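You operate a simulated robot arm through the tools that you are given. There is no shell and no other tool. Be economical: measure what you need, move in short steps, check, and stop when the job is done.

The job below is to be done with a simulated robot arm. You get a single attempt, and the scene is never put back.

JOB
Sand the paint splash off the table top, then oil the bare patch.
Fine: put the block back; dip the pad in the oil tray and leave it there. A coat counts when it lies all over at full strength: go over it till it gets no stronger. What is to be rubbed or washed off counts as gone when no trace of it is left.

Only the result counts: the job must be done as asked and must still hold three seconds after the hand-in. Knocking over, shifting, dropping, spilling or breaking anything else fails it.

ROBOT AND FRAMES
A 6-joint arm with a two-finger parallel gripper, fixed in place. Base frame: the origin is at the foot of the arm, x ahead of it, y to its left, z up; the work surface is at about z = 0.8. Units: m, degrees, N and s.
With the tool pointing down near the work surface it reaches from about 0.36 to 0.82 m from the base axis. Its first joint turns from -166.0 to 166.0 degrees. Payload 3.91 kg.
The tool frame sits at the grasp point between the pads (the TCP): z along the fingers, y along the line on which they close. The tips reach 0.03 m beyond it. Largest opening 0.11 m; finger width 0.02, thickness 0.01; the body of the gripper, 0.048 by 0.112 m, starts 0.055 m behind the TCP.
Orientation is told as [roll, pitch, yaw] about the base's x, y, z axes, in that order, counted from this pose: with the fingers straight down and closing along the base's y, the tool's x points along the base's -x, its y along +y and its z along -z.

CONTROLS
- The arm moves only by the tool move_arm. Its argument "plan" is text: rows parted by semicolons, each of 7 numbers parted by spaces: the shift along the base's x, y, z in m, then the turn, a rotation vector about the base's x, y, z in degrees, then the closure in counts, from 0 (fully open) to 255 (shut). In form: dx dy dz ax ay az grip; .... A call has 1 to 12 rows; each row shifts and turns the commanded pose from where the row before left it. Rows are played at 5 a second. More than 0.05 m and 8.6 degrees between two rows, or a gripper value outside its range, and nothing of the call is played. Where a pose cannot be reached the arm comes as near as it can. A force on the tool above 40 N (or 10 N above the force at the start of the call, whichever is more), or a blocked arm, ends the call early, and 0.2 s more pass. The fingers move at their own pace (about 0.045 m/s each) and stop on an object; they squeeze with about 41 N. The grip force told is the motor's: it shows also when the fingers shut on nothing. Time passes only in rows, and 0.2 s behind the last, so rows that do not move let the fingers close. The reply holds the time, the measured pose of the TCP, the force on the tool along the base axes, the opening and the grip force, in the units named above and with some noise, with the torque about the TCP (base axes, N m) and any sound that the robot's microphone picked up.
- Cameras (640 x 400 px; columns grow to the right, rows downward): "scene" is fixed at [0.0508, 0.6489, 1.4117]; the picture's right is [-0.65, -0.76, 0.00], its down [-0.61, 0.53, -0.59] and it looks along [0.45, -0.39, -0.81] (base axes); focal length 271 px, centre (320, 200). "wrist" rides on the gripper at [0.077, 0.007, -0.115] in the tool frame; the picture's right is [-0.09, 1.00, 0.00], its down [-0.80, -0.07, -0.59] and it looks along [-0.59, -0.05, 0.80] (tool axes); focal length 270 px, centre (320, 200). There is no depth. A picture from a camera that has moved, and an enlarged one, comes with that camera's place and axes in the base frame and with its lens.
- grab_frame(camera): a new picture of that camera. It takes no simulated time.
- slide_trunk(by): slides the trunk up (or, below 0, down) by that many m; the arm rides with it, the base frame stays. It gives what a move gives, with no picture.
- zoom(camera, box): a new picture of the part [left, top, right, bottom] of that camera's present view, enlarged. It takes no simulated time.
- job_done(): hands the job in; it is judged then, once.

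Go step by step. Nothing tells you positions but the pictures and the camera data: compare them with the known pose of the tool, close in by small moves and look again before you grip or let go. The budget is 120 turns and 76 pictures, counting those below and the enlarged ones. Unless the task says otherwise, let go and move clear before handing in, and close with one line.

The tools are called after "Emit:" by a JSON object that holds its "name" and its "arguments". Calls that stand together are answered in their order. move_arm: Moves the arm, as the interface text tells. Its arguments: {"type":"object","properties":{"plan":{"type":"string"}},"required":["plan"]} The other tools are called the same way: slide_trunk (by) slides the trunk up or down; grab_frame (camera) takes a picture; zoom (camera, box) takes an enlarged picture of a part of a camera's view; job_done () hands the job in.

At the start:

```text
time: 0.0
position: [0.3877, 0.3269, 1.0937]
orientation: [0.0, 0.0, 0.0]
wrist_force: [-1.2, -1.1, 0.2]
wrist_torque: [0.0, 0.0, -0.01]
grip_width: 0.1098
grasp_force: 0.0
trunk travel left (down, up): [-0.425, 0.185]
```

scene: 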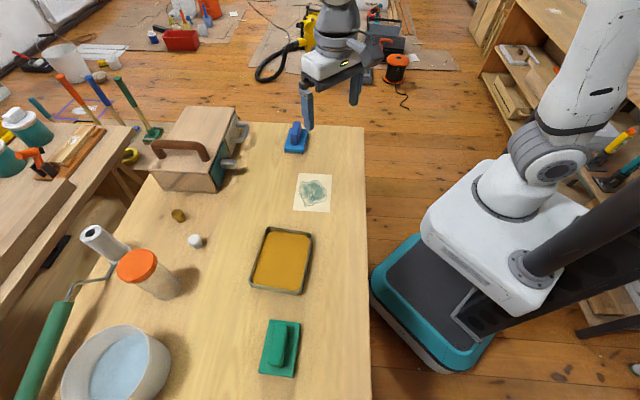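
wrist: 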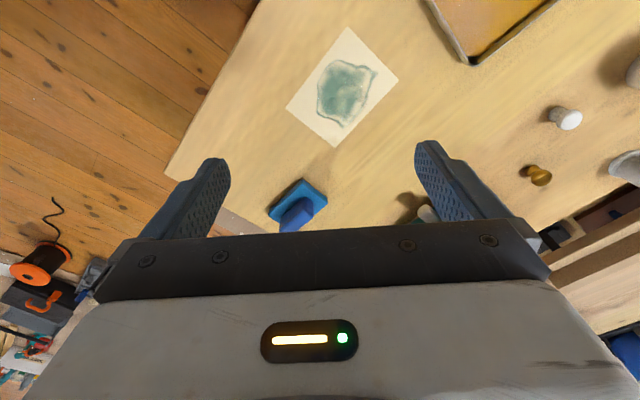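

I see a blue block with a handle, a green block with a handle, an oil-coloured tray and the paint splash on its pale patch. I'll zoom in to tell which block is the sander and which is the oil pad.

Emit:
{"name": "zoom", "arguments": {"camera": "scene", "box": [260, 110, 360, 220]}}

Emit:
{"name": "zoom", "arguments": {"camera": "scene", "box": [230, 220, 350, 390]}}

Emit:
{"name": "zoom", "arguments": {"camera": "wrist", "box": [240, 20, 420, 240]}}

```text
3.64 times, centred on (310, 165) of scene
camera zoom: at [0.0508, 0.6489, 1.4117], right [-0.65, -0.76, 0.0], down [-0.61, 0.53, -0.59], along [0.45, -0.39, -0.81], focal length 986 px, centre (356, 327)
```

zoom: 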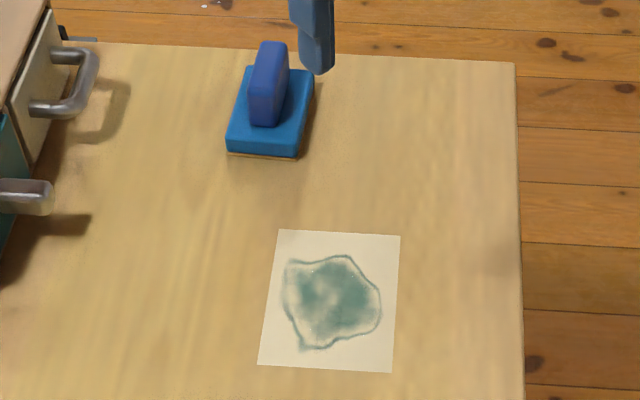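

```text
2.35 times, centred on (290, 305) of scene
camera zoom: at [0.0508, 0.6489, 1.4117], right [-0.65, -0.76, 0.0], down [-0.61, 0.53, -0.59], along [0.45, -0.39, -0.81], focal length 638 px, centre (391, -47)
```

zoom: 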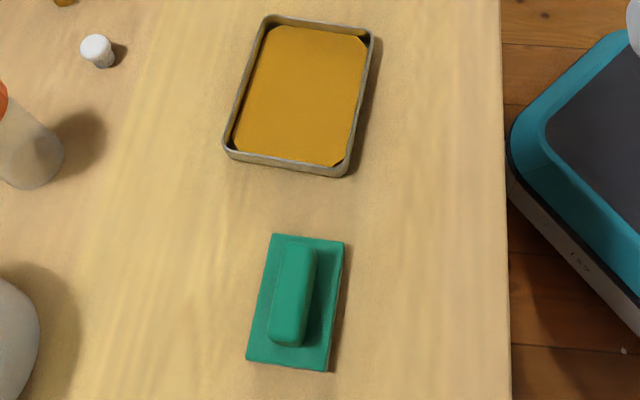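

```text
1.82 times, centred on (330, 130) of wrist
camera zoom: at [0.3119, 0.3342, 1.2092], right [0.09, 1.0, 0.0], down [0.8, -0.07, 0.59], along [0.59, -0.05, -0.8], focal length 491 px, centre (302, 327)
```

zoom: 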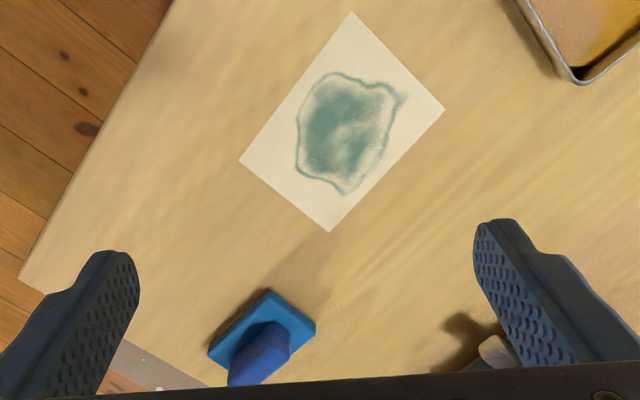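

Blue is the sanding block, since abrasive shows under it, at about (0.61, 0.267). Green is the oil pad, and the pale rectangle centred near (0.425, 0.355), turned about 45°, is the patch. I'll move above the blue block with yaw -45.

Emit:
{"name": "move_arm", "arguments": {"plan": "0.034 -0.01 -0.02 0 0 -7.5 0;0.034 -0.01 -0.02 0 0 -7.5 0;0.034 -0.01 -0.02 0 0 -7.5 0;0.034 -0.01 -0.02 0 0 -7.5 0;0.034 -0.01 -0.02 0 0 -7.5 0;0.034 -0.01 -0.02 0 0 -7.5 0;0 0 0 0 0 0 0"}}

Emit:
{"name": "grab_frame", "arguments": {"camera": "wrist"}}

Emit:
{"name": "grab_frame", "arguments": {"camera": "scene"}}

```text
time: 1.6
position: [0.5962, 0.2684, 0.9758]
orientation: [0.0, 0.1, -45.1]
wrist_force: [0.4, 0.0, -0.2]
wrist_torque: [0.0, -0.03, 0.01]
grip_width: 0.11
grasp_force: 0.1
trunk travel left (down, up): [-0.425, 0.185]
```

```text
70 pictures are left
camera wrist: at [0.5475, 0.3272, 1.0908], right [0.77, 0.64, 0.0], down [0.52, -0.62, 0.59], along [0.38, -0.46, -0.8], focal length 270 px, centre (320, 200)
```

wrist: 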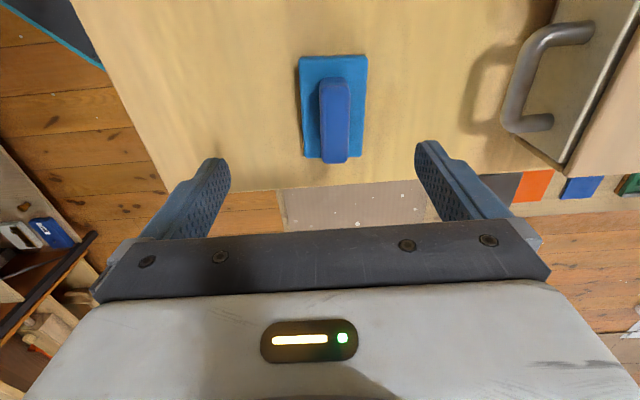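

```text
69 pictures are left
```

scene: 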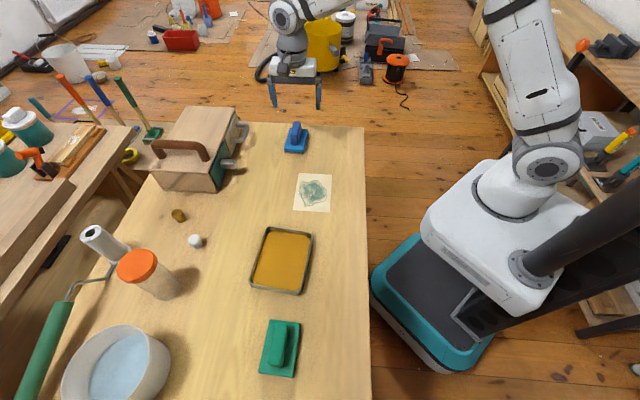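

The block is under the gripper and I'd put its base near (0.61, 0.27). I'll zoom in for the handle's exact centre and angle.

Emit:
{"name": "zoom", "arguments": {"camera": "wrist", "box": [270, 40, 400, 170]}}

```text
3.08 times, centred on (335, 105) of wrist
camera zoom: at [0.5475, 0.3272, 1.0908], right [0.77, 0.64, 0.0], down [0.52, -0.62, 0.59], along [0.38, -0.46, -0.8], focal length 832 px, centre (274, 492)
```

zoom: 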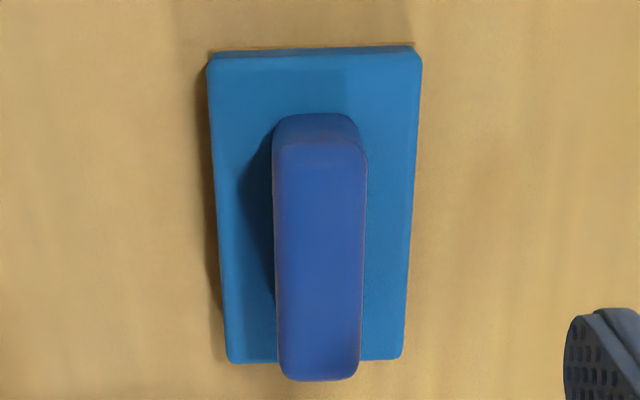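

The handle's centre is about (0.616, 0.264), its angle about yaw -48 and its top about z 0.855. I'll line up and go down part way, then check.

Emit:
{"name": "move_arm", "arguments": {"plan": "0.01 -0.002 -0.03 0 0 -3 0;0.01 -0.002 -0.03 0 0 0 0;0 0 -0.025 0 0 0 0;0 0 0 0 0 0 0"}}

Emit:
{"name": "grab_frame", "arguments": {"camera": "wrist"}}

Emit:
{"name": "zoom", "arguments": {"camera": "scene", "box": [240, 80, 360, 180]}}

```text
time: 2.6
position: [0.6129, 0.2626, 0.891]
orientation: [0.1, 0.0, -47.9]
wrist_force: [0.0, -0.9, 0.2]
wrist_torque: [0.0, -0.01, 0.01]
grip_width: 0.11
grasp_force: 0.1
trunk travel left (down, up): [-0.425, 0.185]
```

```text
67 pictures are left
camera wrist: at [0.5684, 0.3245, 1.0056], right [0.8, 0.6, 0.0], down [0.48, -0.64, 0.59], along [0.36, -0.47, -0.8], focal length 270 px, centre (320, 200)
```

wrist: 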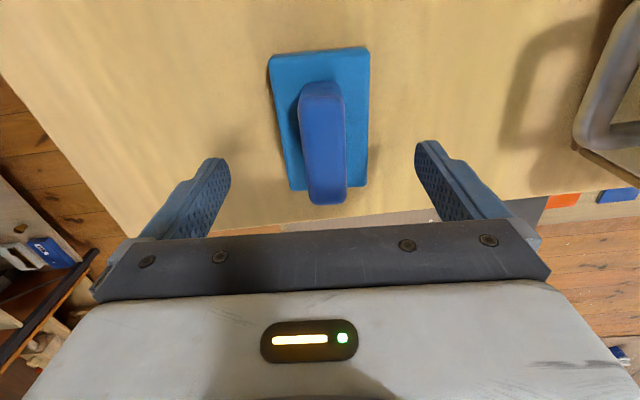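

```text
4.00 times, centred on (300, 130) of scene
camera zoom: at [0.0508, 0.6489, 1.4117], right [-0.65, -0.76, 0.0], down [-0.61, 0.53, -0.59], along [0.45, -0.39, -0.81], focal length 1084 px, centre (400, 480)
```

zoom: 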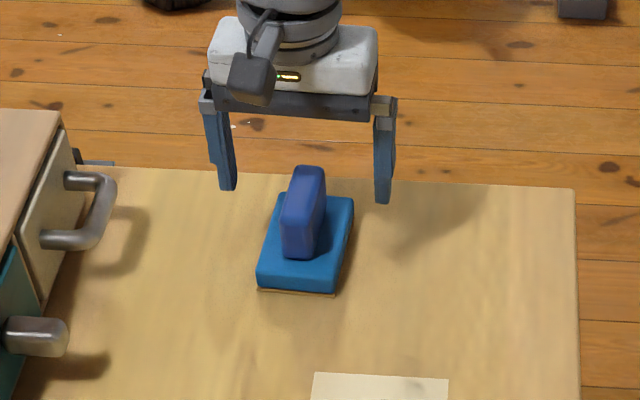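

The handle sits about 5 mm off to one side; I'll correct that, descend and grip.

Emit:
{"name": "move_arm", "arguments": {"plan": "0.004 0.003 -0.016 0 0 0 0;0 0 -0.016 0 0 0 0;0 0 0 0 0 0 120;0 0 0 0 0 0 255;0 0 0 0 0 0 255;0 0 0 0 0 0 255;0 0 0 0 0 0 255;0 0 0 0 0 0 255"}}

Emit:
{"name": "zoom", "arguments": {"camera": "scene", "box": [240, 80, 360, 180]}}

```text
time: 4.4
position: [0.6172, 0.2651, 0.8558]
orientation: [0.0, 0.0, -47.9]
wrist_force: [-0.1, -0.1, -0.6]
wrist_torque: [0.03, -0.02, -0.05]
grip_width: 0.0256
grasp_force: 40.1
trunk travel left (down, up): [-0.425, 0.185]
```

```text
4.00 times, centred on (300, 130) of scene
camera zoom: at [0.0508, 0.6489, 1.4117], right [-0.65, -0.76, 0.0], down [-0.61, 0.53, -0.59], along [0.45, -0.39, -0.81], focal length 1084 px, centre (400, 480)
```

zoom: 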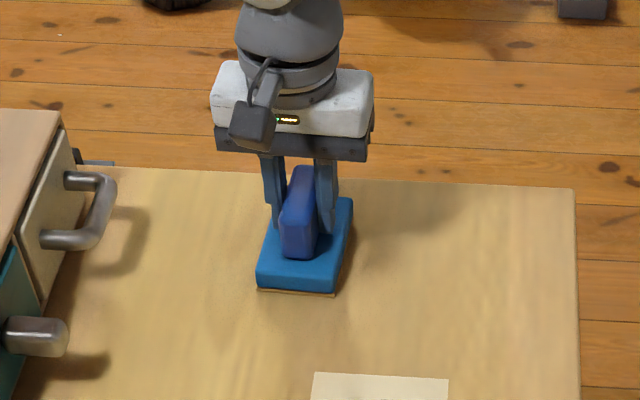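

The handle is gripped firmly at 26 mm. I'll lift, carry the block over the patch at low height and align it with the patch's 45°.

Emit:
{"name": "move_arm", "arguments": {"plan": "0 0 0.02 0 0 0 255;0 0 0.02 0 0 0 255;-0.0385 0.018 0 0 0 1.5 255;-0.0385 0.018 0 0 0 1.5 255;-0.0385 0.018 0 0 0 0 255;-0.0385 0.018 0 0 0 0 255;-0.0385 0.018 0 0 0 0 255;0 0 0 0 0 0 255"}}

Emit:
{"name": "grab_frame", "arguments": {"camera": "wrist"}}

Emit:
{"name": "zoom", "arguments": {"camera": "scene", "box": [260, 120, 380, 220]}}

```text
time: 6.2
position: [0.4228, 0.3573, 0.8993]
orientation: [-0.1, 0.0, -45.0]
wrist_force: [-0.6, 0.3, -1.8]
wrist_torque: [-0.02, -0.01, 0.03]
grip_width: 0.0255
grasp_force: 40.5
trunk travel left (down, up): [-0.425, 0.185]
```

```text
64 pictures are left
camera wrist: at [0.3741, 0.4167, 1.0143], right [0.77, 0.64, 0.0], down [0.52, -0.62, 0.59], along [0.38, -0.46, -0.8], focal length 270 px, centre (320, 200)
```

wrist: 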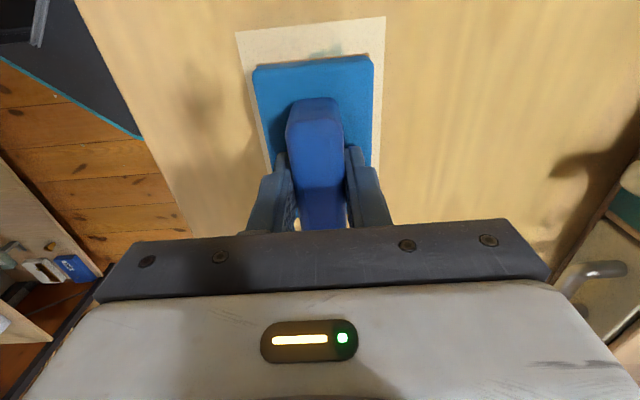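

```text
4.00 times, centred on (320, 170) of scene
camera zoom: at [0.0508, 0.6489, 1.4117], right [-0.65, -0.76, 0.0], down [-0.61, 0.53, -0.59], along [0.45, -0.39, -0.81], focal length 1084 px, centre (320, 320)
```

zoom: 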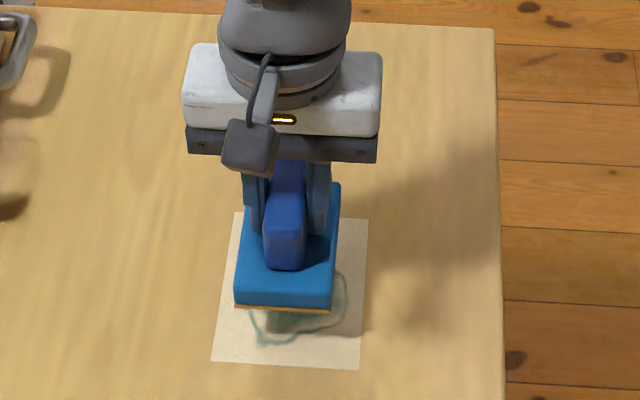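

The block is aligned with the patch. I'll lower it to touch and then press lightly.

Emit:
{"name": "move_arm", "arguments": {"plan": "0 0 -0.02 0 0 0 255;0 0 -0.02 0 0 0 255;0 0 -0.004 0 0 0 255;0 0 -0.002 0 0 0 255;0 0 0 0 0 0 255"}}

```text
time: 7.4
position: [0.4238, 0.3563, 0.8558]
orientation: [0.5, -0.1, -45.0]
wrist_force: [-7.1, -6.3, 21.5]
wrist_torque: [-0.67, 0.81, -0.09]
grip_width: 0.0253
grasp_force: 41.5
trunk travel left (down, up): [-0.425, 0.185]
stopped in row 5: the force on the tool passed its limit at 42 N (the readings are from after the stop); the commanded pose is now the measured one
```

Contact is made at z 0.856 and the contact is stiff. I'll ease up slightly and rub with short strokes along and across the patch.

Emit:
{"name": "move_arm", "arguments": {"plan": "0 0 0.0005 0 0 0 255;0.012 -0.012 0 0 0 0 255;-0.012 0.012 0 0 0 0 255;-0.012 0.012 0 0 0 0 255;0.012 -0.012 0 0 0 0 255;0 0 0 0 0 0 255"}}

```text
time: 9.0
position: [0.4229, 0.3557, 0.8551]
orientation: [0.4, 0.0, -45.1]
wrist_force: [-11.2, -0.3, 15.7]
wrist_torque: [-0.78, 0.22, -0.47]
grip_width: 0.0253
grasp_force: 41.0
trunk travel left (down, up): [-0.425, 0.185]
stopped in row 6: the force on the tool passed its limit at 41 N (the readings are from after the stop); the commanded pose is now the measured one
```

That works, but the force is a bit high. I'll ease off a little and do a wider serpentine.

Emit:
{"name": "move_arm", "arguments": {"plan": "0.008 0.008 0.0006 0 0 0 255;0.008 0.008 0 0 0 0 255;0.012 -0.012 0 0 0 0 255;-0.012 0.012 0 0 0 0 255;-0.012 0.012 0 0 0 0 255;-0.008 -0.008 0 0 0 0 255;-0.008 -0.008 0 0 0 0 255;0.012 -0.012 0 0 0 0 255;0.012 -0.012 0 0 0 0 255;-0.008 -0.008 0 0 0 0 255;-0.008 -0.008 0 0 0 0 255;-0.012 0.012 0 0 0 0 255"}}

```text
time: 11.6
position: [0.4088, 0.3367, 0.8555]
orientation: [0.3, 0.1, -44.9]
wrist_force: [10.8, -10.3, 26.6]
wrist_torque: [-1.13, -0.56, 0.23]
grip_width: 0.0253
grasp_force: 40.5
trunk travel left (down, up): [-0.425, 0.185]
```

No overload this time. One more pass over the area, then I'll lift and look.

Emit:
{"name": "move_arm", "arguments": {"plan": "-0.012 0.012 0 0 0 0 255;0.008 0.008 0 0 0 0 255;0.008 0.008 0 0 0 0 255;0.012 -0.012 0 0 0 0 255;0.012 -0.012 0 0 0 0 255;0.008 0.008 0 0 0 0 255;0.01 0.01 0 0 0 0 255;-0.012 0.012 0 0 0 0 255;-0.012 0.012 0 0 0 0 255;0 0 0.02 0 0 0 255;-0.04 0.02 0.02 0 0 0 255;-0.04 0.02 0 0 0 0 255"}}

Emit:
{"name": "zoom", "arguments": {"camera": "scene", "box": [260, 120, 380, 220]}}

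Emit:
{"name": "grab_frame", "arguments": {"camera": "wrist"}}

```text
time: 14.2
position: [0.3475, 0.4302, 0.8974]
orientation: [0.4, 0.0, -45.0]
wrist_force: [0.3, -0.8, -0.5]
wrist_torque: [0.0, -0.01, 0.0]
grip_width: 0.0255
grasp_force: 41.4
trunk travel left (down, up): [-0.425, 0.185]
```

```text
4.00 times, centred on (320, 170) of scene
camera zoom: at [0.0508, 0.6489, 1.4117], right [-0.65, -0.76, 0.0], down [-0.61, 0.53, -0.59], along [0.45, -0.39, -0.81], focal length 1084 px, centre (320, 320)
```

zoom: 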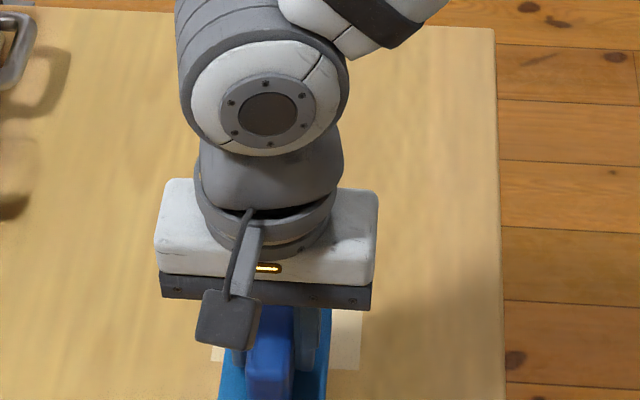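

```text
61 pictures are left
camera wrist: at [0.2979, 0.4898, 1.0126], right [0.77, 0.64, 0.01], down [0.51, -0.62, 0.59], along [0.39, -0.45, -0.81], focal length 270 px, centre (320, 200)
```

wrist: 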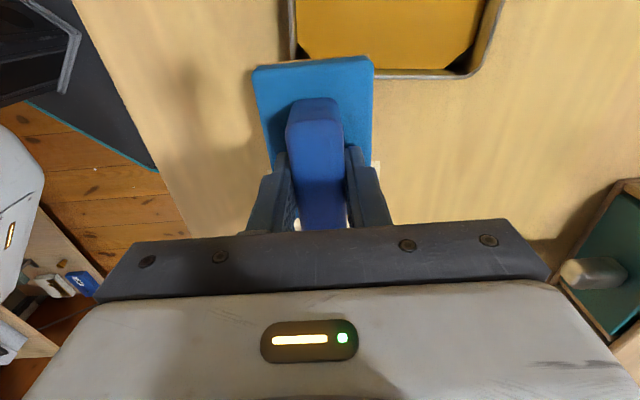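

The gripper hides the patch from here. I'll move to the far side, toward the block's home, and look back.

Emit:
{"name": "move_arm", "arguments": {"plan": "0.034 -0.034 0 0 0 0 255;0.034 -0.034 0 0 0 0 255;0.034 -0.034 0 0 0 0 255;0.034 -0.034 0 0 0 0 255;0.034 -0.034 0 0 0 0 255;0.034 -0.02 0.02 0 0 0 255;0 0 0 0 0 0 255"}}

Emit:
{"name": "zoom", "arguments": {"camera": "scene", "box": [260, 140, 380, 240]}}

```text
time: 15.8
position: [0.5577, 0.237, 0.9151]
orientation: [0.5, 0.1, -45.0]
wrist_force: [-0.3, 0.1, -1.6]
wrist_torque: [0.01, 0.02, 0.01]
grip_width: 0.0255
grasp_force: 40.8
trunk travel left (down, up): [-0.425, 0.185]
```

```text
4.00 times, centred on (320, 190) of scene
camera zoom: at [0.0508, 0.6489, 1.4117], right [-0.65, -0.76, 0.0], down [-0.61, 0.53, -0.59], along [0.45, -0.39, -0.81], focal length 1084 px, centre (320, 240)
```

zoom: 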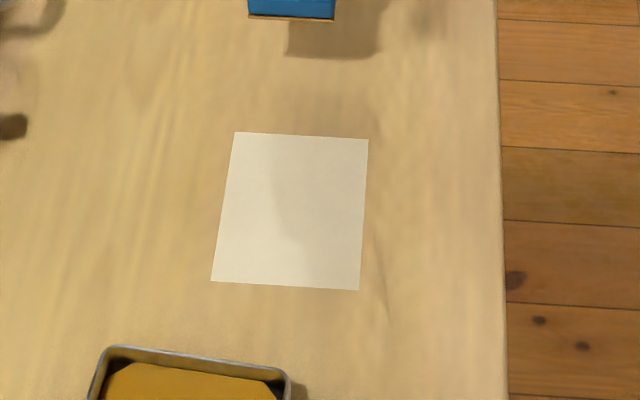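

The splash looks gone; I'll look closer for traces before putting the block back.

Emit:
{"name": "zoom", "arguments": {"camera": "scene", "box": [296, 168, 356, 216]}}

Emit:
{"name": "grab_frame", "arguments": {"camera": "wrist"}}

```text
8.33 times, centred on (326, 192) of scene
camera zoom: at [0.0508, 0.6489, 1.4117], right [-0.65, -0.76, 0.0], down [-0.61, 0.53, -0.59], along [0.45, -0.39, -0.81], focal length 2259 px, centre (270, 267)
```

zoom: 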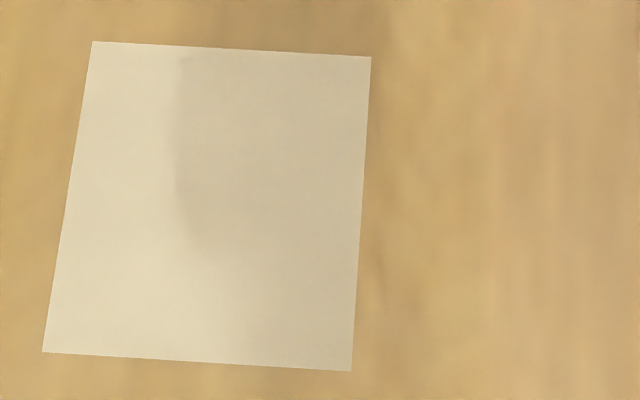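

```text
58 pictures are left
camera wrist: at [0.5086, 0.2959, 1.0313], right [0.77, 0.64, 0.01], down [0.51, -0.62, 0.59], along [0.39, -0.45, -0.81], focal length 270 px, centre (320, 200)
```

wrist: 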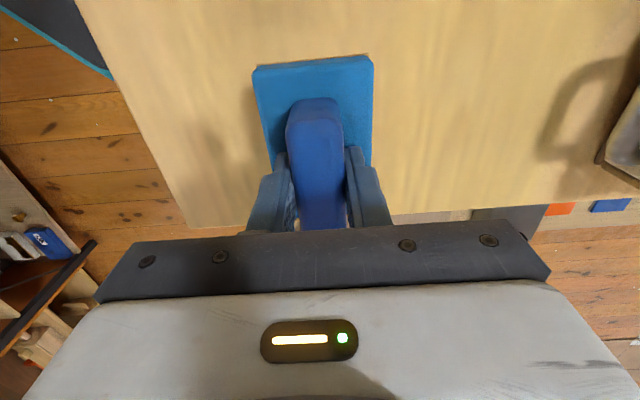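

No trace of paint is visible. I'll carry the block back over its home spot at (0.617, 0.265), yaw -48, and stop 2 cm above.

Emit:
{"name": "move_arm", "arguments": {"plan": "0.03 0.014 -0.015 -0.4 0 -1.5 255;0.0295 0.014 -0.015 0 0 -1.5 255;0 0 -0.009 0 0 0 255;0 0 0 0 0 0 255"}}

Emit:
{"name": "zoom", "arguments": {"camera": "scene", "box": [260, 120, 380, 220]}}

```text
time: 16.8
position: [0.6152, 0.2638, 0.8752]
orientation: [0.1, -0.2, -48.0]
wrist_force: [0.4, -0.7, -1.4]
wrist_torque: [0.02, 0.03, 0.05]
grip_width: 0.0255
grasp_force: 40.9
trunk travel left (down, up): [-0.425, 0.185]
```

```text
4.00 times, centred on (320, 170) of scene
camera zoom: at [0.0508, 0.6489, 1.4117], right [-0.65, -0.76, 0.0], down [-0.61, 0.53, -0.59], along [0.45, -0.39, -0.81], focal length 1084 px, centre (320, 320)
```

zoom: 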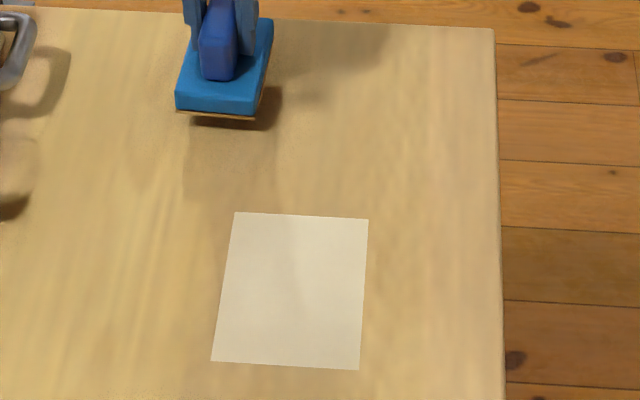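

The patch is clean. I'll lower the block to the table, open the fingers and rise.

Emit:
{"name": "move_arm", "arguments": {"plan": "0.001 0.001 -0.01 0 0 0 255;0.001 0 -0.0085 0 0 0 255;0 0 0 0 0 0 255;0 0 0 0 0 0 200;0 0 0 0 0 0 100;0 0 0 0 0 0 0;0 0 0 0 0 0 0;0 0 0.02 0 0 0 0;0 0 0.03 0 0 0 0;0 0 0.04 0 0 0 0"}}

Emit:
{"name": "zoom", "arguments": {"camera": "scene", "box": [240, 80, 360, 180]}}

```text
time: 19.0
position: [0.6191, 0.263, 0.9493]
orientation: [0.1, -0.2, -48.0]
wrist_force: [0.8, -0.6, 0.2]
wrist_torque: [0.02, 0.03, -0.01]
grip_width: 0.11
grasp_force: 0.2
trunk travel left (down, up): [-0.425, 0.185]
```

```text
4.00 times, centred on (300, 130) of scene
camera zoom: at [0.0508, 0.6489, 1.4117], right [-0.65, -0.76, 0.0], down [-0.61, 0.53, -0.59], along [0.45, -0.39, -0.81], focal length 1084 px, centre (400, 480)
```

zoom: 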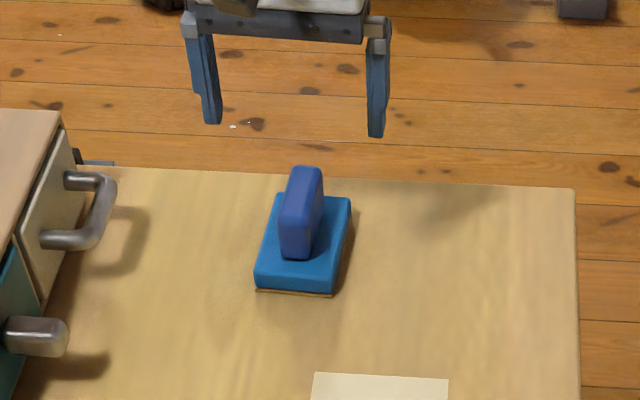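

The block is back within a millimetre or two. The green pad lies at about (0.165, 0.652) with nearly the same orientation, so I'll move above it at a safe height.

Emit:
{"name": "move_arm", "arguments": {"plan": "-0.0374 0.0323 0.004 0 0 0.2 0;-0.0374 0.0323 0.004 0 0 0.2 0;-0.0374 0.0323 0.004 0 0 0.2 0;-0.0374 0.0323 0.004 0 0 0.2 0;-0.0374 0.0323 0.004 0 0 0.2 0;-0.0374 0.0323 0.004 0 0 0.2 0;-0.0374 0.0323 0.004 0 0 0.2 0;-0.0374 0.0323 0.004 0 0 0.2 0;-0.0374 0.0323 0 0 0 0.2 0;-0.0374 0.0323 0 0 0 0.2 0;-0.0374 0.0323 0 0 0 0.2 0;-0.0374 0.0323 0 0 0 0 0"}}

Emit:
{"name": "grab_frame", "arguments": {"camera": "wrist"}}

Emit:
{"name": "grab_frame", "arguments": {"camera": "scene"}}

```text
time: 21.6
position: [0.1679, 0.6556, 0.9799]
orientation: [0.2, -0.1, -45.8]
wrist_force: [-0.3, 0.7, 0.4]
wrist_torque: [0.01, -0.02, -0.03]
grip_width: 0.1099
grasp_force: 0.1
trunk travel left (down, up): [-0.425, 0.185]
```

```text
55 pictures are left
camera wrist: at [0.1186, 0.7157, 1.0951], right [0.78, 0.63, 0.0], down [0.5, -0.62, 0.6], along [0.38, -0.46, -0.8], focal length 270 px, centre (320, 200)
```

wrist: 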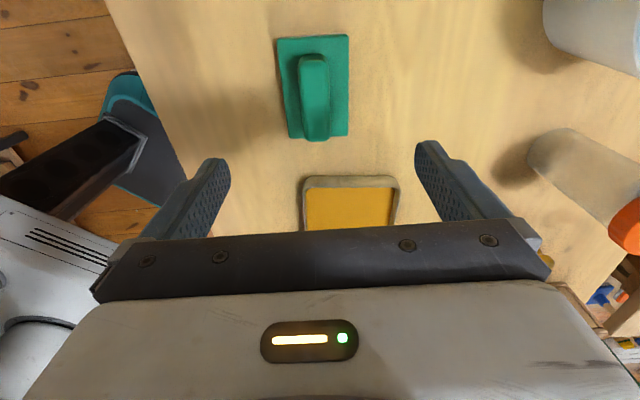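

```text
54 pictures are left
```

scene: 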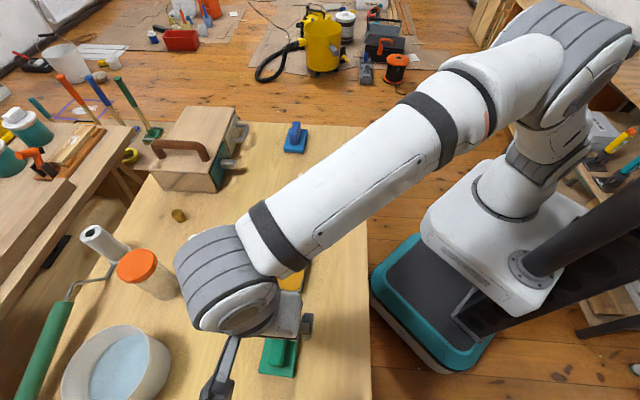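

The pad is nearly under the tool, centre about (0.163, 0.656). I'll line up and descend part way.

Emit:
{"name": "move_arm", "arguments": {"plan": "-0.005 0 -0.03 0 0 -1.2 0;0 0 -0.03 0 0 0 0;0 0 -0.025 0 0 0 0;0 0 0 0 0 0 0"}}

Emit:
{"name": "grab_frame", "arguments": {"camera": "wrist"}}

Emit:
{"name": "zoom", "arguments": {"camera": "scene", "box": [220, 300, 340, 400]}}

```text
time: 22.6
position: [0.1631, 0.6545, 0.8941]
orientation: [0.2, -0.2, -47.0]
wrist_force: [0.3, -0.8, 0.1]
wrist_torque: [-0.03, -0.02, -0.03]
grip_width: 0.11
grasp_force: 0.1
trunk travel left (down, up): [-0.425, 0.185]
```

```text
53 pictures are left
camera wrist: at [0.1152, 0.7152, 1.0095], right [0.79, 0.61, 0.0], down [0.49, -0.63, 0.6], along [0.37, -0.47, -0.8], focal length 270 px, centre (320, 200)
```

wrist: 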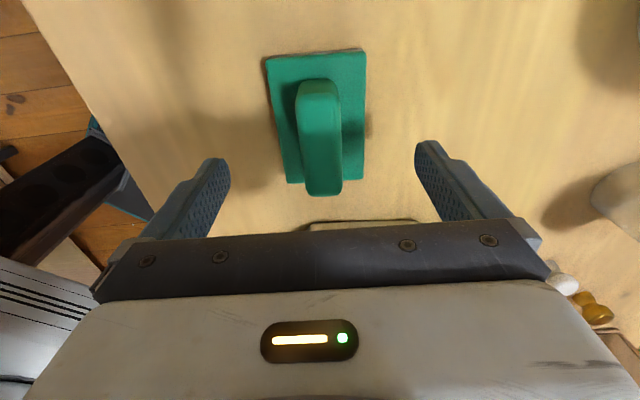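

```text
4.00 times, centred on (280, 350) of scene
camera zoom: at [0.0508, 0.6489, 1.4117], right [-0.65, -0.76, 0.0], down [-0.61, 0.53, -0.59], along [0.45, -0.39, -0.81], focal length 1084 px, centre (480, -400)
```

zoom: 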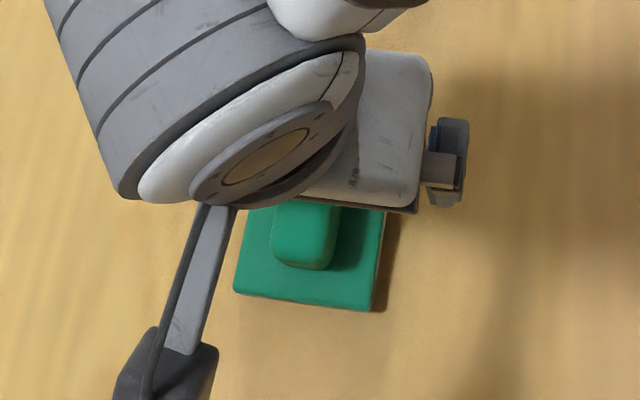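

The geometry matches the blue block's almost exactly, so I'll descend to the same height and grip.

Emit:
{"name": "move_arm", "arguments": {"plan": "-0.002 0.003 -0.019 0 0 0 0;0 0 -0.0185 0 0 0 0;0 0 0 0 0 0 120;0 0 0 0 0 0 255;0 0 0 0 0 0 255;0 0 0 0 0 0 255;0 0 0 0 0 0 255;0 0 0 0 0 0 255"}}

Emit:
{"name": "grab_frame", "arguments": {"camera": "wrist"}}

```text
time: 24.4
position: [0.162, 0.6565, 0.8592]
orientation: [0.3, -0.2, -47.1]
wrist_force: [-0.3, -0.8, -0.9]
wrist_torque: [-0.01, 0.01, -0.02]
grip_width: 0.0255
grasp_force: 40.0
trunk travel left (down, up): [-0.425, 0.185]
```

```text
51 pictures are left
camera wrist: at [0.1141, 0.7176, 0.9735], right [0.79, 0.62, 0.0], down [0.49, -0.63, 0.6], along [0.37, -0.47, -0.8], focal length 270 px, centre (320, 200)
```

wrist: 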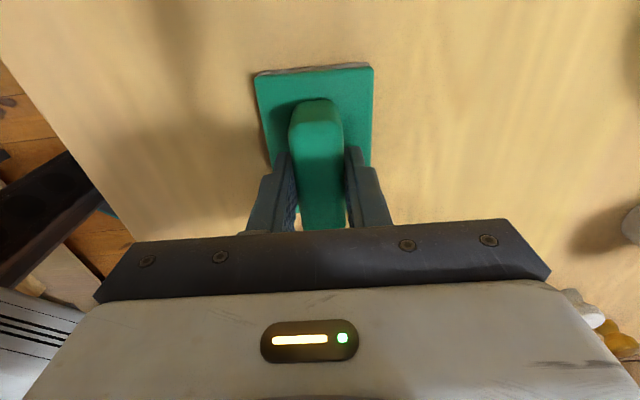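

The pad is gripped at 25.5 mm. I'll lift it well clear and carry it over the oil tray, centre about (0.311, 0.539), turning to yaw -50 to match the tray.

Emit:
{"name": "move_arm", "arguments": {"plan": "0 0 0.03 0 0 0 255;0 0 0.04 0 0 0 255;0.0373 -0.0293 0 0 0 -1 255;0.0373 -0.0293 0 0 0 -1 255;0.0373 -0.0293 0 0 0 -1 255;0.0373 -0.0293 0 0 0 0 255;0 0 0 0 0 0 255"}}

Emit:
{"name": "grab_frame", "arguments": {"camera": "wrist"}}

Emit:
{"name": "zoom", "arguments": {"camera": "scene", "box": [210, 200, 350, 316]}}

```text
time: 26.0
position: [0.3082, 0.5372, 0.9255]
orientation: [0.2, -0.2, -50.0]
wrist_force: [0.1, 0.3, -1.4]
wrist_torque: [0.03, 0.03, 0.03]
grip_width: 0.0254
grasp_force: 41.5
trunk travel left (down, up): [-0.425, 0.185]
```

```text
50 pictures are left
camera wrist: at [0.2643, 0.6008, 1.0414], right [0.82, 0.57, 0.0], down [0.46, -0.66, 0.6], along [0.34, -0.49, -0.8], focal length 270 px, centre (320, 200)
```

wrist: 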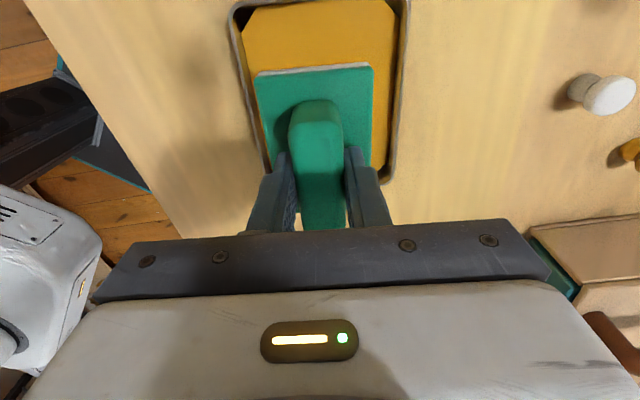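

```text
3.45 times, centred on (280, 258) of scene
camera zoom: at [0.0508, 0.6489, 1.4117], right [-0.65, -0.76, 0.0], down [-0.61, 0.53, -0.59], along [0.45, -0.39, -0.81], focal length 935 px, centre (458, 0)
```

zoom: 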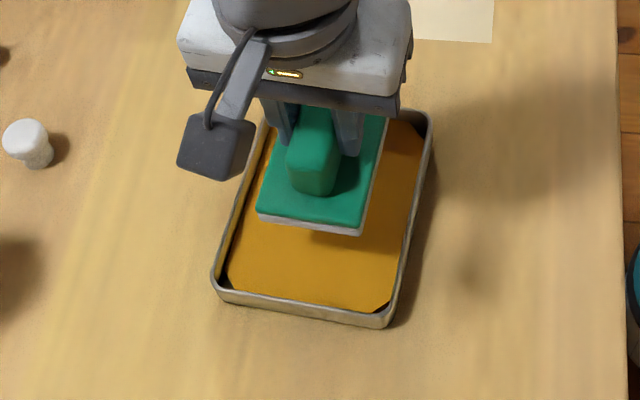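

The pad is centred over the tray with margin all round. I'll lower it in steps into the oil, finely at the end.

Emit:
{"name": "move_arm", "arguments": {"plan": "0.004 0.001 -0.02 0 0 0 255;0 0 -0.02 0 0 0 255;0 0 -0.008 0 0 0 255;0 0 0 0 0 0 255"}}

Emit:
{"name": "zoom", "arguments": {"camera": "scene", "box": [210, 200, 350, 316]}}

```text
time: 27.0
position: [0.3137, 0.5403, 0.8777]
orientation: [0.1, -0.1, -50.0]
wrist_force: [1.0, -0.8, -1.1]
wrist_torque: [0.02, -0.03, 0.01]
grip_width: 0.0253
grasp_force: 40.7
trunk travel left (down, up): [-0.425, 0.185]
```

```text
3.45 times, centred on (280, 258) of scene
camera zoom: at [0.0508, 0.6489, 1.4117], right [-0.65, -0.76, 0.0], down [-0.61, 0.53, -0.59], along [0.45, -0.39, -0.81], focal length 935 px, centre (458, 0)
```

zoom: 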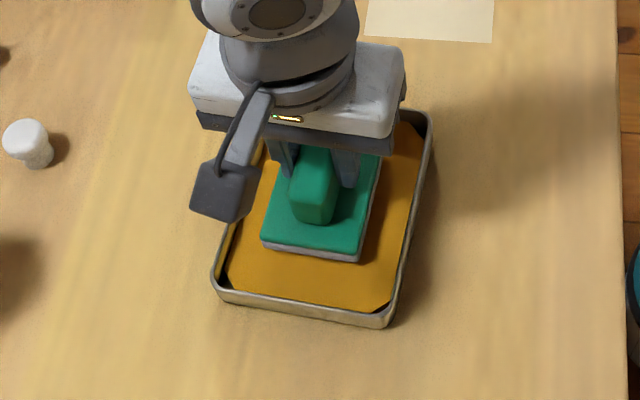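

Still just above the oil, inside the rim. I'll continue down in 2 mm, then 1 mm steps.

Emit:
{"name": "move_arm", "arguments": {"plan": "0 0 -0.002 0 0 0 255;0 0 -0.002 0 0 0 255;0 0 -0.001 0 0 0 255;0 0 -0.001 0 0 0 255;0 0 -0.001 0 0 0 255;0 0 0 0 0 0 255"}}

Emit:
{"name": "zoom", "arguments": {"camera": "scene", "box": [210, 200, 350, 316]}}

```text
time: 28.4
position: [0.3146, 0.5406, 0.8719]
orientation: [0.2, -0.2, -50.0]
wrist_force: [0.3, -0.2, -1.1]
wrist_torque: [0.01, 0.03, 0.0]
grip_width: 0.0254
grasp_force: 41.1
trunk travel left (down, up): [-0.425, 0.185]
```

```text
3.45 times, centred on (280, 258) of scene
camera zoom: at [0.0508, 0.6489, 1.4117], right [-0.65, -0.76, 0.0], down [-0.61, 0.53, -0.59], along [0.45, -0.39, -0.81], focal length 935 px, centre (458, 0)
```

zoom: 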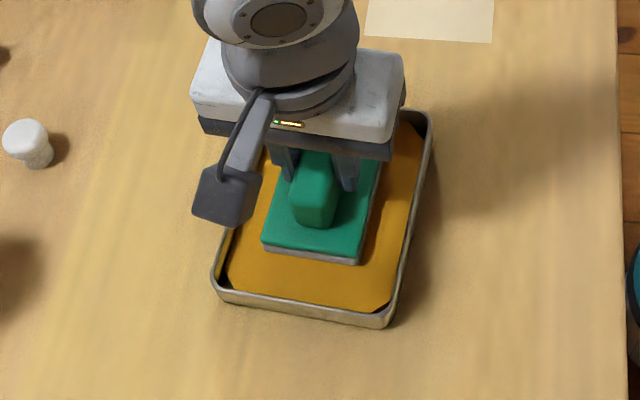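

Emit:
{"name": "move_arm", "arguments": {"plan": "0 0 -0.002 0 0 0 255;0 0 -0.002 0 0 0 255;0 0 -0.001 0 0 0 255;0 0 -0.001 0 0 0 255;0 0 -0.001 0 0 0 255;0 0 0 0 0 0 255"}}

Emit:
{"name": "zoom", "arguments": {"camera": "scene", "box": [210, 200, 350, 316]}}

```text
time: 29.8
position: [0.3134, 0.5412, 0.8641]
orientation: [0.2, -0.2, -50.0]
wrist_force: [0.9, 0.8, -1.1]
wrist_torque: [0.02, 0.02, 0.04]
grip_width: 0.0255
grasp_force: 41.2
trunk travel left (down, up): [-0.425, 0.185]
```

```text
3.45 times, centred on (280, 258) of scene
camera zoom: at [0.0508, 0.6489, 1.4117], right [-0.65, -0.76, 0.0], down [-0.61, 0.53, -0.59], along [0.45, -0.39, -0.81], focal length 935 px, centre (458, 0)
```

zoom: 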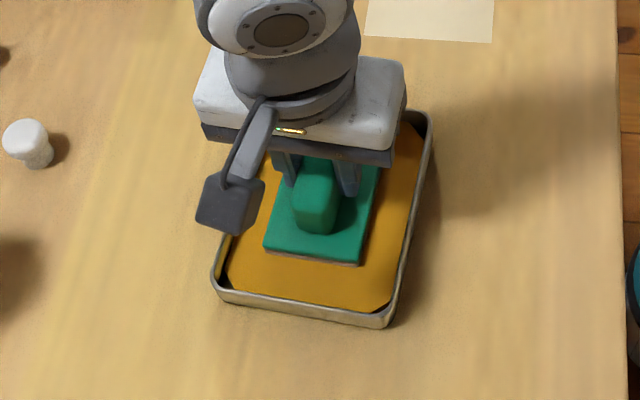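

The pad's underside has now turned oil-brown, so it is in the oil. I'll touch the bottom lightly and let it soak a moment, then lift and check.

Emit:
{"name": "move_arm", "arguments": {"plan": "0 0 -0.001 0 0 0 255;0 0 -0.0007 0 0 0 255;0 0 0 0 0 0 255;0 0 0 0 0 0 255;0 0 0 0 0 0 255"}}

```text
time: 31.0
position: [0.3145, 0.5403, 0.8632]
orientation: [0.1, -0.2, -50.0]
wrist_force: [0.8, -0.5, -0.5]
wrist_torque: [-0.01, -0.02, 0.0]
grip_width: 0.0252
grasp_force: 40.6
trunk travel left (down, up): [-0.425, 0.185]
```

Emit:
{"name": "move_arm", "arguments": {"plan": "0 0 -0.0008 0 0 0 255;0 0 -0.0007 0 0 0 255;0 0 0 0 0 0 255;0 0 0 0 0 0 255"}}

```text
time: 32.0
position: [0.3141, 0.5409, 0.8631]
orientation: [0.3, -0.2, -50.1]
wrist_force: [0.5, 0.5, 0.9]
wrist_torque: [0.01, 0.03, -0.01]
grip_width: 0.0255
grasp_force: 41.1
trunk travel left (down, up): [-0.425, 0.185]
```

The pad touches the tray floor lightly. I'll lift straight out and carry it over the patch.

Emit:
{"name": "move_arm", "arguments": {"plan": "0 0 0.02 0 0 0 255;0 0 0.03 0 0 0 255;0 0 0 0 0 0 255;0.0222 -0.0376 0 0 0 1 255;0.0222 -0.0376 0 0 0 1 255;0.0222 -0.0376 0 0 0 1 255;0.0222 -0.0376 0 0 0 1 255;0.0222 -0.0376 0 0 0 1 255;0 0 0 0 0 0 255"}}

Emit:
{"name": "grab_frame", "arguments": {"camera": "wrist"}}

Emit:
{"name": "zoom", "arguments": {"camera": "scene", "box": [230, 140, 370, 300]}}

```text
time: 34.0
position: [0.4246, 0.3542, 0.9122]
orientation: [0.2, -0.3, -44.8]
wrist_force: [0.0, -1.1, -1.4]
wrist_torque: [-0.01, 0.0, 0.01]
grip_width: 0.0255
grasp_force: 40.9
trunk travel left (down, up): [-0.425, 0.185]
```

```text
45 pictures are left
camera wrist: at [0.376, 0.4119, 1.0272], right [0.77, 0.64, 0.0], down [0.51, -0.62, 0.6], along [0.39, -0.46, -0.8], focal length 270 px, centre (320, 200)
```

wrist: 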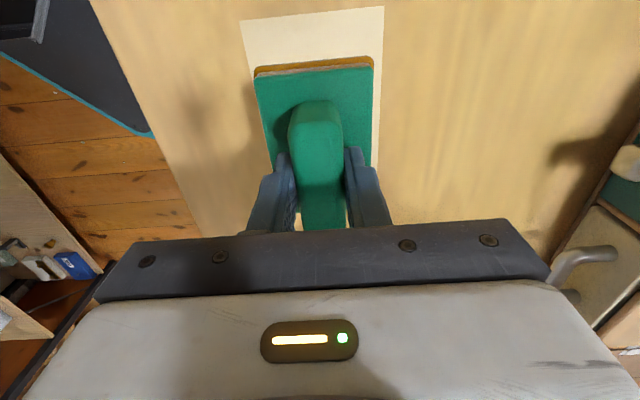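

```text
2.50 times, centred on (300, 220) of scene
camera zoom: at [0.0508, 0.6489, 1.4117], right [-0.65, -0.76, 0.0], down [-0.61, 0.53, -0.59], along [0.45, -0.39, -0.81], focal length 678 px, centre (370, 150)
```

zoom: 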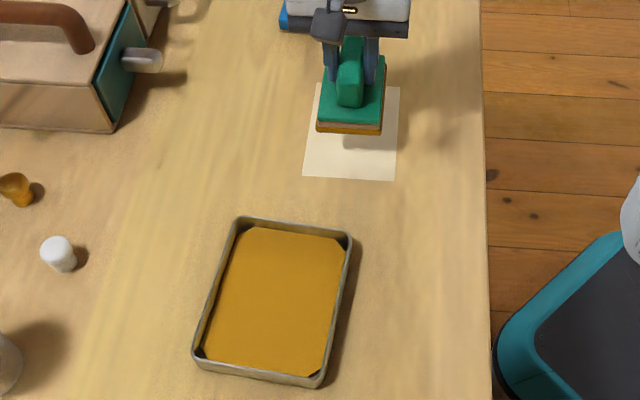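

The pad is loaded with oil. I'll lower it onto the patch, softly at the end.

Emit:
{"name": "move_arm", "arguments": {"plan": "0 0 -0.024 0 0 0 255;0 0 -0.024 0 0 0 255;0 0 -0.002 0 0 0 255;0 0 -0.002 0 0 0 255;0 0 -0.001 0 0 0 255;0 0 0 0 0 0 255"}}

```text
time: 35.4
position: [0.4255, 0.3525, 0.8587]
orientation: [0.2, -0.1, -45.0]
wrist_force: [0.8, 0.3, -0.6]
wrist_torque: [0.0, -0.02, 0.0]
grip_width: 0.0253
grasp_force: 41.1
trunk travel left (down, up): [-0.425, 0.185]
```

Emit:
{"name": "move_arm", "arguments": {"plan": "0 0 -0.001 0 0 0 255;0 0 -0.0007 0 0 0 255;0 0 0 0 0 0 255"}}

```text
time: 36.2
position: [0.4263, 0.3517, 0.8587]
orientation: [0.3, -0.2, -45.1]
wrist_force: [0.4, -2.3, 22.7]
wrist_torque: [-0.53, 0.42, 0.01]
grip_width: 0.0253
grasp_force: 41.2
trunk travel left (down, up): [-0.425, 0.185]
```

Pressing at about 22 N, good. Now a serpentine over the whole patch.

Emit:
{"name": "move_arm", "arguments": {"plan": "0.017 0.017 0 0 0 0 255;0.017 -0.017 0 0 0 0 255;-0.017 0.017 0 0 0 0 255;-0.017 0.017 0 0 0 0 255;-0.017 -0.017 0 0 0 0 255;0.017 -0.017 0 0 0 0 255;0.017 -0.017 0 0 0 0 255;-0.017 -0.017 0 0 0 0 255;-0.017 0.017 0 0 0 0 255;-0.017 0.017 0 0 0 0 255;0.017 0.017 0 0 0 0 255;0.017 -0.017 0 0 0 0 255"}}

```text
time: 38.8
position: [0.4267, 0.3527, 0.8574]
orientation: [0.3, -0.1, -45.0]
wrist_force: [-4.8, 4.1, 24.2]
wrist_torque: [0.12, 0.72, -0.15]
grip_width: 0.0253
grasp_force: 41.1
trunk travel left (down, up): [-0.425, 0.185]
```

One full pass is done without overload. I'll repeat it, then look.

Emit:
{"name": "move_arm", "arguments": {"plan": "0.017 0.017 0 0 0 0 255;0.017 -0.017 0 0 0 0 255;-0.017 0.017 0 0 0 0 255;-0.017 0.017 0 0 0 0 255;-0.017 -0.017 0 0 0 0 255;0.017 -0.017 0 0 0 0 255;0.017 -0.017 0 0 0 0 255;-0.017 -0.017 0 0 0 0 255;-0.017 0.017 0 0 0 0 255;-0.017 0.017 0 0 0 0 255;0.017 0.017 0 0 0 0 255;0.017 -0.017 0 0 0 0 255"}}

Emit:
{"name": "move_arm", "arguments": {"plan": "0 0 0.02 0 0 0 255;0 0 0.03 0 0 0 255;0.03 -0.03 0.01 0 0 0 255;0.03 -0.03 0 0 0 0 255;0.03 -0.03 0.01 0 0 0 255;0.02 -0.02 0.02 0 0 0 255;0 0 0 0 0 0 255"}}

Emit:
{"name": "zoom", "arguments": {"camera": "scene", "box": [280, 160, 360, 224]}}

```text
time: 40.5
position: [0.4335, 0.3268, 0.8588]
orientation: [1.1, -0.2, -45.2]
wrist_force: [-2.7, -3.5, 11.7]
wrist_torque: [-0.45, 0.49, -0.01]
grip_width: 0.0252
grasp_force: 41.0
trunk travel left (down, up): [-0.425, 0.185]
stopped in row 8: the force on the tool passed its limit at 42 N (the readings are from after the stop); the commanded pose is now the measured one
```

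```text
time: 42.1
position: [0.5427, 0.2166, 0.9466]
orientation: [0.8, -0.4, -45.0]
wrist_force: [-0.3, 0.1, -1.5]
wrist_torque: [0.0, -0.01, 0.01]
grip_width: 0.0253
grasp_force: 41.7
trunk travel left (down, up): [-0.425, 0.185]
```

```text
6.25 times, centred on (320, 192) of scene
camera zoom: at [0.0508, 0.6489, 1.4117], right [-0.65, -0.76, 0.0], down [-0.61, 0.53, -0.59], along [0.45, -0.39, -0.81], focal length 1694 px, centre (320, 250)
```

zoom: 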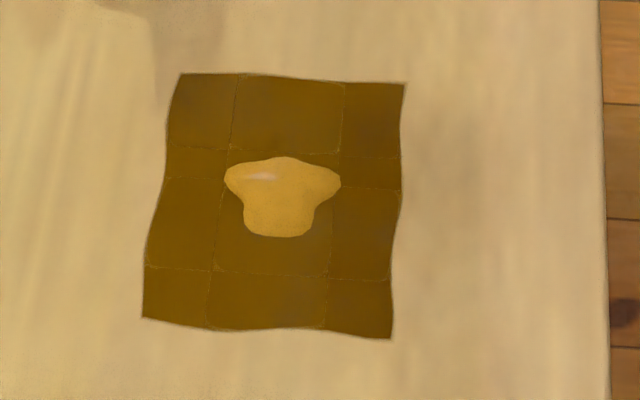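

The coat covers the whole patch, but there's a pale, shiny blob near the middle. I'll look closer.

Emit:
{"name": "zoom", "arguments": {"camera": "scene", "box": [300, 172, 332, 198]}}

Emit:
{"name": "grab_frame", "arguments": {"camera": "scene"}}

Emit:
{"name": "grab_frame", "arguments": {"camera": "wrist"}}

```text
15.38 times, centred on (316, 185) of scene
camera zoom: at [0.0508, 0.6489, 1.4117], right [-0.65, -0.76, 0.0], down [-0.61, 0.53, -0.59], along [0.45, -0.39, -0.81], focal length 4171 px, centre (382, 431)
```

zoom: 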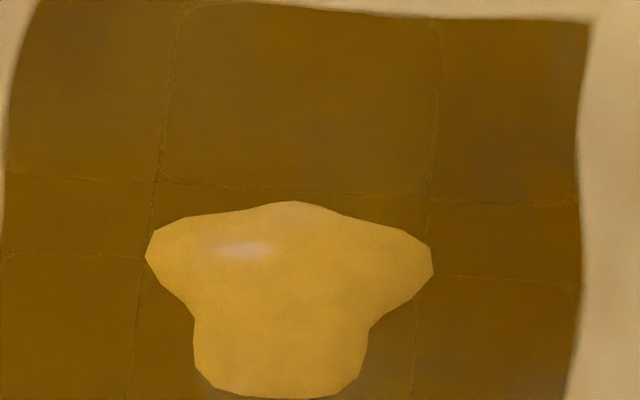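

```text
41 pictures are left
```

scene: 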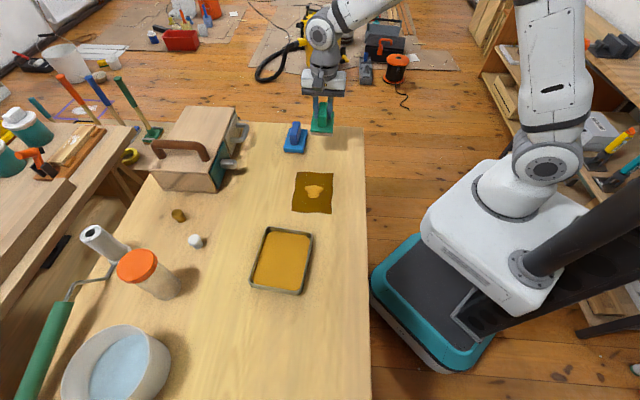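

```text
40 pictures are left
camera wrist: at [0.4926, 0.2745, 1.0614], right [0.77, 0.64, 0.02], down [0.51, -0.62, 0.6], along [0.39, -0.45, -0.8], focal length 270 px, centre (320, 200)
```

wrist: 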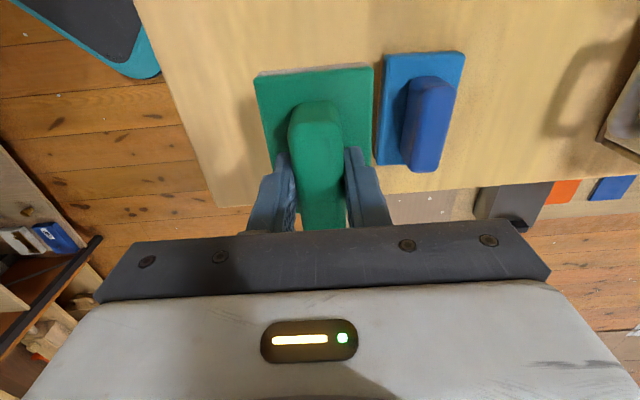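

The blob looks like pooled oil that needs spreading. I'll return with the pad, levelling the small tilt that crept in, and rub over the patch again.

Emit:
{"name": "move_arm", "arguments": {"plan": "-0.029 0.034 0 -0.6 0.2 0 255;-0.029 0.034 0 0 0 0 255;-0.029 0.034 0 0 0 0 255;-0.029 0.034 0 0 0 0 255;0 0 -0.04 0 0 0 255;0 0 -0.04 0 0 0 255;0 0 -0.005 0 0 0 255;0 0 0 0 0 0 255"}}

```text
time: 43.9
position: [0.4278, 0.3534, 0.8596]
orientation: [0.3, -0.5, -45.0]
wrist_force: [0.5, -0.7, -0.5]
wrist_torque: [0.0, 0.0, -0.03]
grip_width: 0.0256
grasp_force: 41.2
trunk travel left (down, up): [-0.425, 0.185]
```

Emit:
{"name": "move_arm", "arguments": {"plan": "0 0 -0.001 0 0.3 0 255;0 0 -0.0012 0 0 0 255;0 0 0 0 0 0 255"}}

```text
time: 44.7
position: [0.4278, 0.3523, 0.8582]
orientation: [0.2, -0.4, -45.0]
wrist_force: [-0.1, 0.5, -0.4]
wrist_torque: [0.01, 0.01, -0.01]
grip_width: 0.0253
grasp_force: 40.9
trunk travel left (down, up): [-0.425, 0.185]
```

Emit:
{"name": "move_arm", "arguments": {"plan": "0 0 -0.0008 0 0 0 255;0 0 -0.0006 0 0 0 255;0 0 0 0 0 0 255"}}

```text
time: 45.5
position: [0.4288, 0.3551, 0.8585]
orientation: [0.1, -0.2, -45.0]
wrist_force: [-0.4, -1.2, 1.4]
wrist_torque: [-0.01, 0.12, 0.04]
grip_width: 0.0252
grasp_force: 40.5
trunk travel left (down, up): [-0.425, 0.185]
```

Contact is just made. I'll press slightly more and rub the full pattern.

Emit:
{"name": "move_arm", "arguments": {"plan": "0 0 -0.0007 0 0 0 255;0.017 0.017 0 0 0 0 255;0.017 -0.017 0 0 0 0 255;-0.017 0.017 0 0 0 0 255;-0.017 0.017 0 0 0 0 255;-0.017 -0.017 0 0 0 0 255;0.017 -0.017 0 0 0 0 255;0.017 -0.017 0 0 0 0 255;-0.017 -0.017 0 0 0 0 255;-0.017 0.017 0 0 0 0 255;-0.017 0.017 0 0 0 0 255;0.017 0.017 0 0 0 0 255"}}

```text
time: 48.1
position: [0.4078, 0.3696, 0.8577]
orientation: [-0.1, -0.4, -44.9]
wrist_force: [0.4, 0.5, -0.7]
wrist_torque: [-0.01, -0.01, 0.02]
grip_width: 0.0253
grasp_force: 41.2
trunk travel left (down, up): [-0.425, 0.185]
```

Pressure faded at the end of that pass, so I'll press 1 mm lower and repeat.

Emit:
{"name": "move_arm", "arguments": {"plan": "0.017 -0.017 -0.001 0 0 0 255;0.017 0.017 0 0 0 0 255;0.017 -0.017 0 0 0 0 255;-0.017 0.017 0 0 0 0 255;-0.017 0.017 0 0 0 0 255;-0.017 -0.017 0 0 0 0 255;0.017 -0.017 0 0 0 0 255;0.017 -0.017 0 0 0 0 255;-0.017 -0.017 0 0 0 0 255;-0.017 0.017 0 0 0 0 255;-0.017 0.017 0 0 0 0 255;0.017 0.017 0 0 0 0 255"}}

Emit:
{"name": "move_arm", "arguments": {"plan": "0 0 0.03 0 0 0 255;0 0 0.03 0 0 0 255;0.034 -0.034 0 0 0 0 255;0.034 -0.034 0 0 0 0 255;0.034 -0.034 0.01 0 0 0 255;0.02 -0.02 0.02 0 0 0 255;0 0 0 0 0 0 255"}}

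Emit:
{"name": "zoom", "arguments": {"camera": "scene", "box": [280, 160, 360, 224]}}

```text
time: 50.7
position: [0.4089, 0.3697, 0.8576]
orientation: [0.2, -0.4, -45.1]
wrist_force: [-4.2, -5.7, 18.9]
wrist_torque: [-0.38, 0.45, -0.03]
grip_width: 0.0253
grasp_force: 41.3
trunk travel left (down, up): [-0.425, 0.185]
```

```text
time: 52.3
position: [0.5336, 0.2474, 0.9489]
orientation: [0.1, -0.4, -45.0]
wrist_force: [0.1, -0.5, -0.9]
wrist_torque: [0.03, -0.02, -0.01]
grip_width: 0.0252
grasp_force: 40.9
trunk travel left (down, up): [-0.425, 0.185]
```

```text
6.25 times, centred on (320, 192) of scene
camera zoom: at [0.0508, 0.6489, 1.4117], right [-0.65, -0.76, 0.0], down [-0.61, 0.53, -0.59], along [0.45, -0.39, -0.81], focal length 1694 px, centre (320, 250)
```

zoom: 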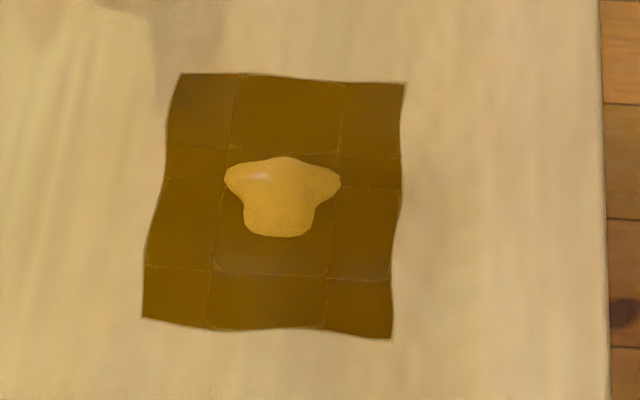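

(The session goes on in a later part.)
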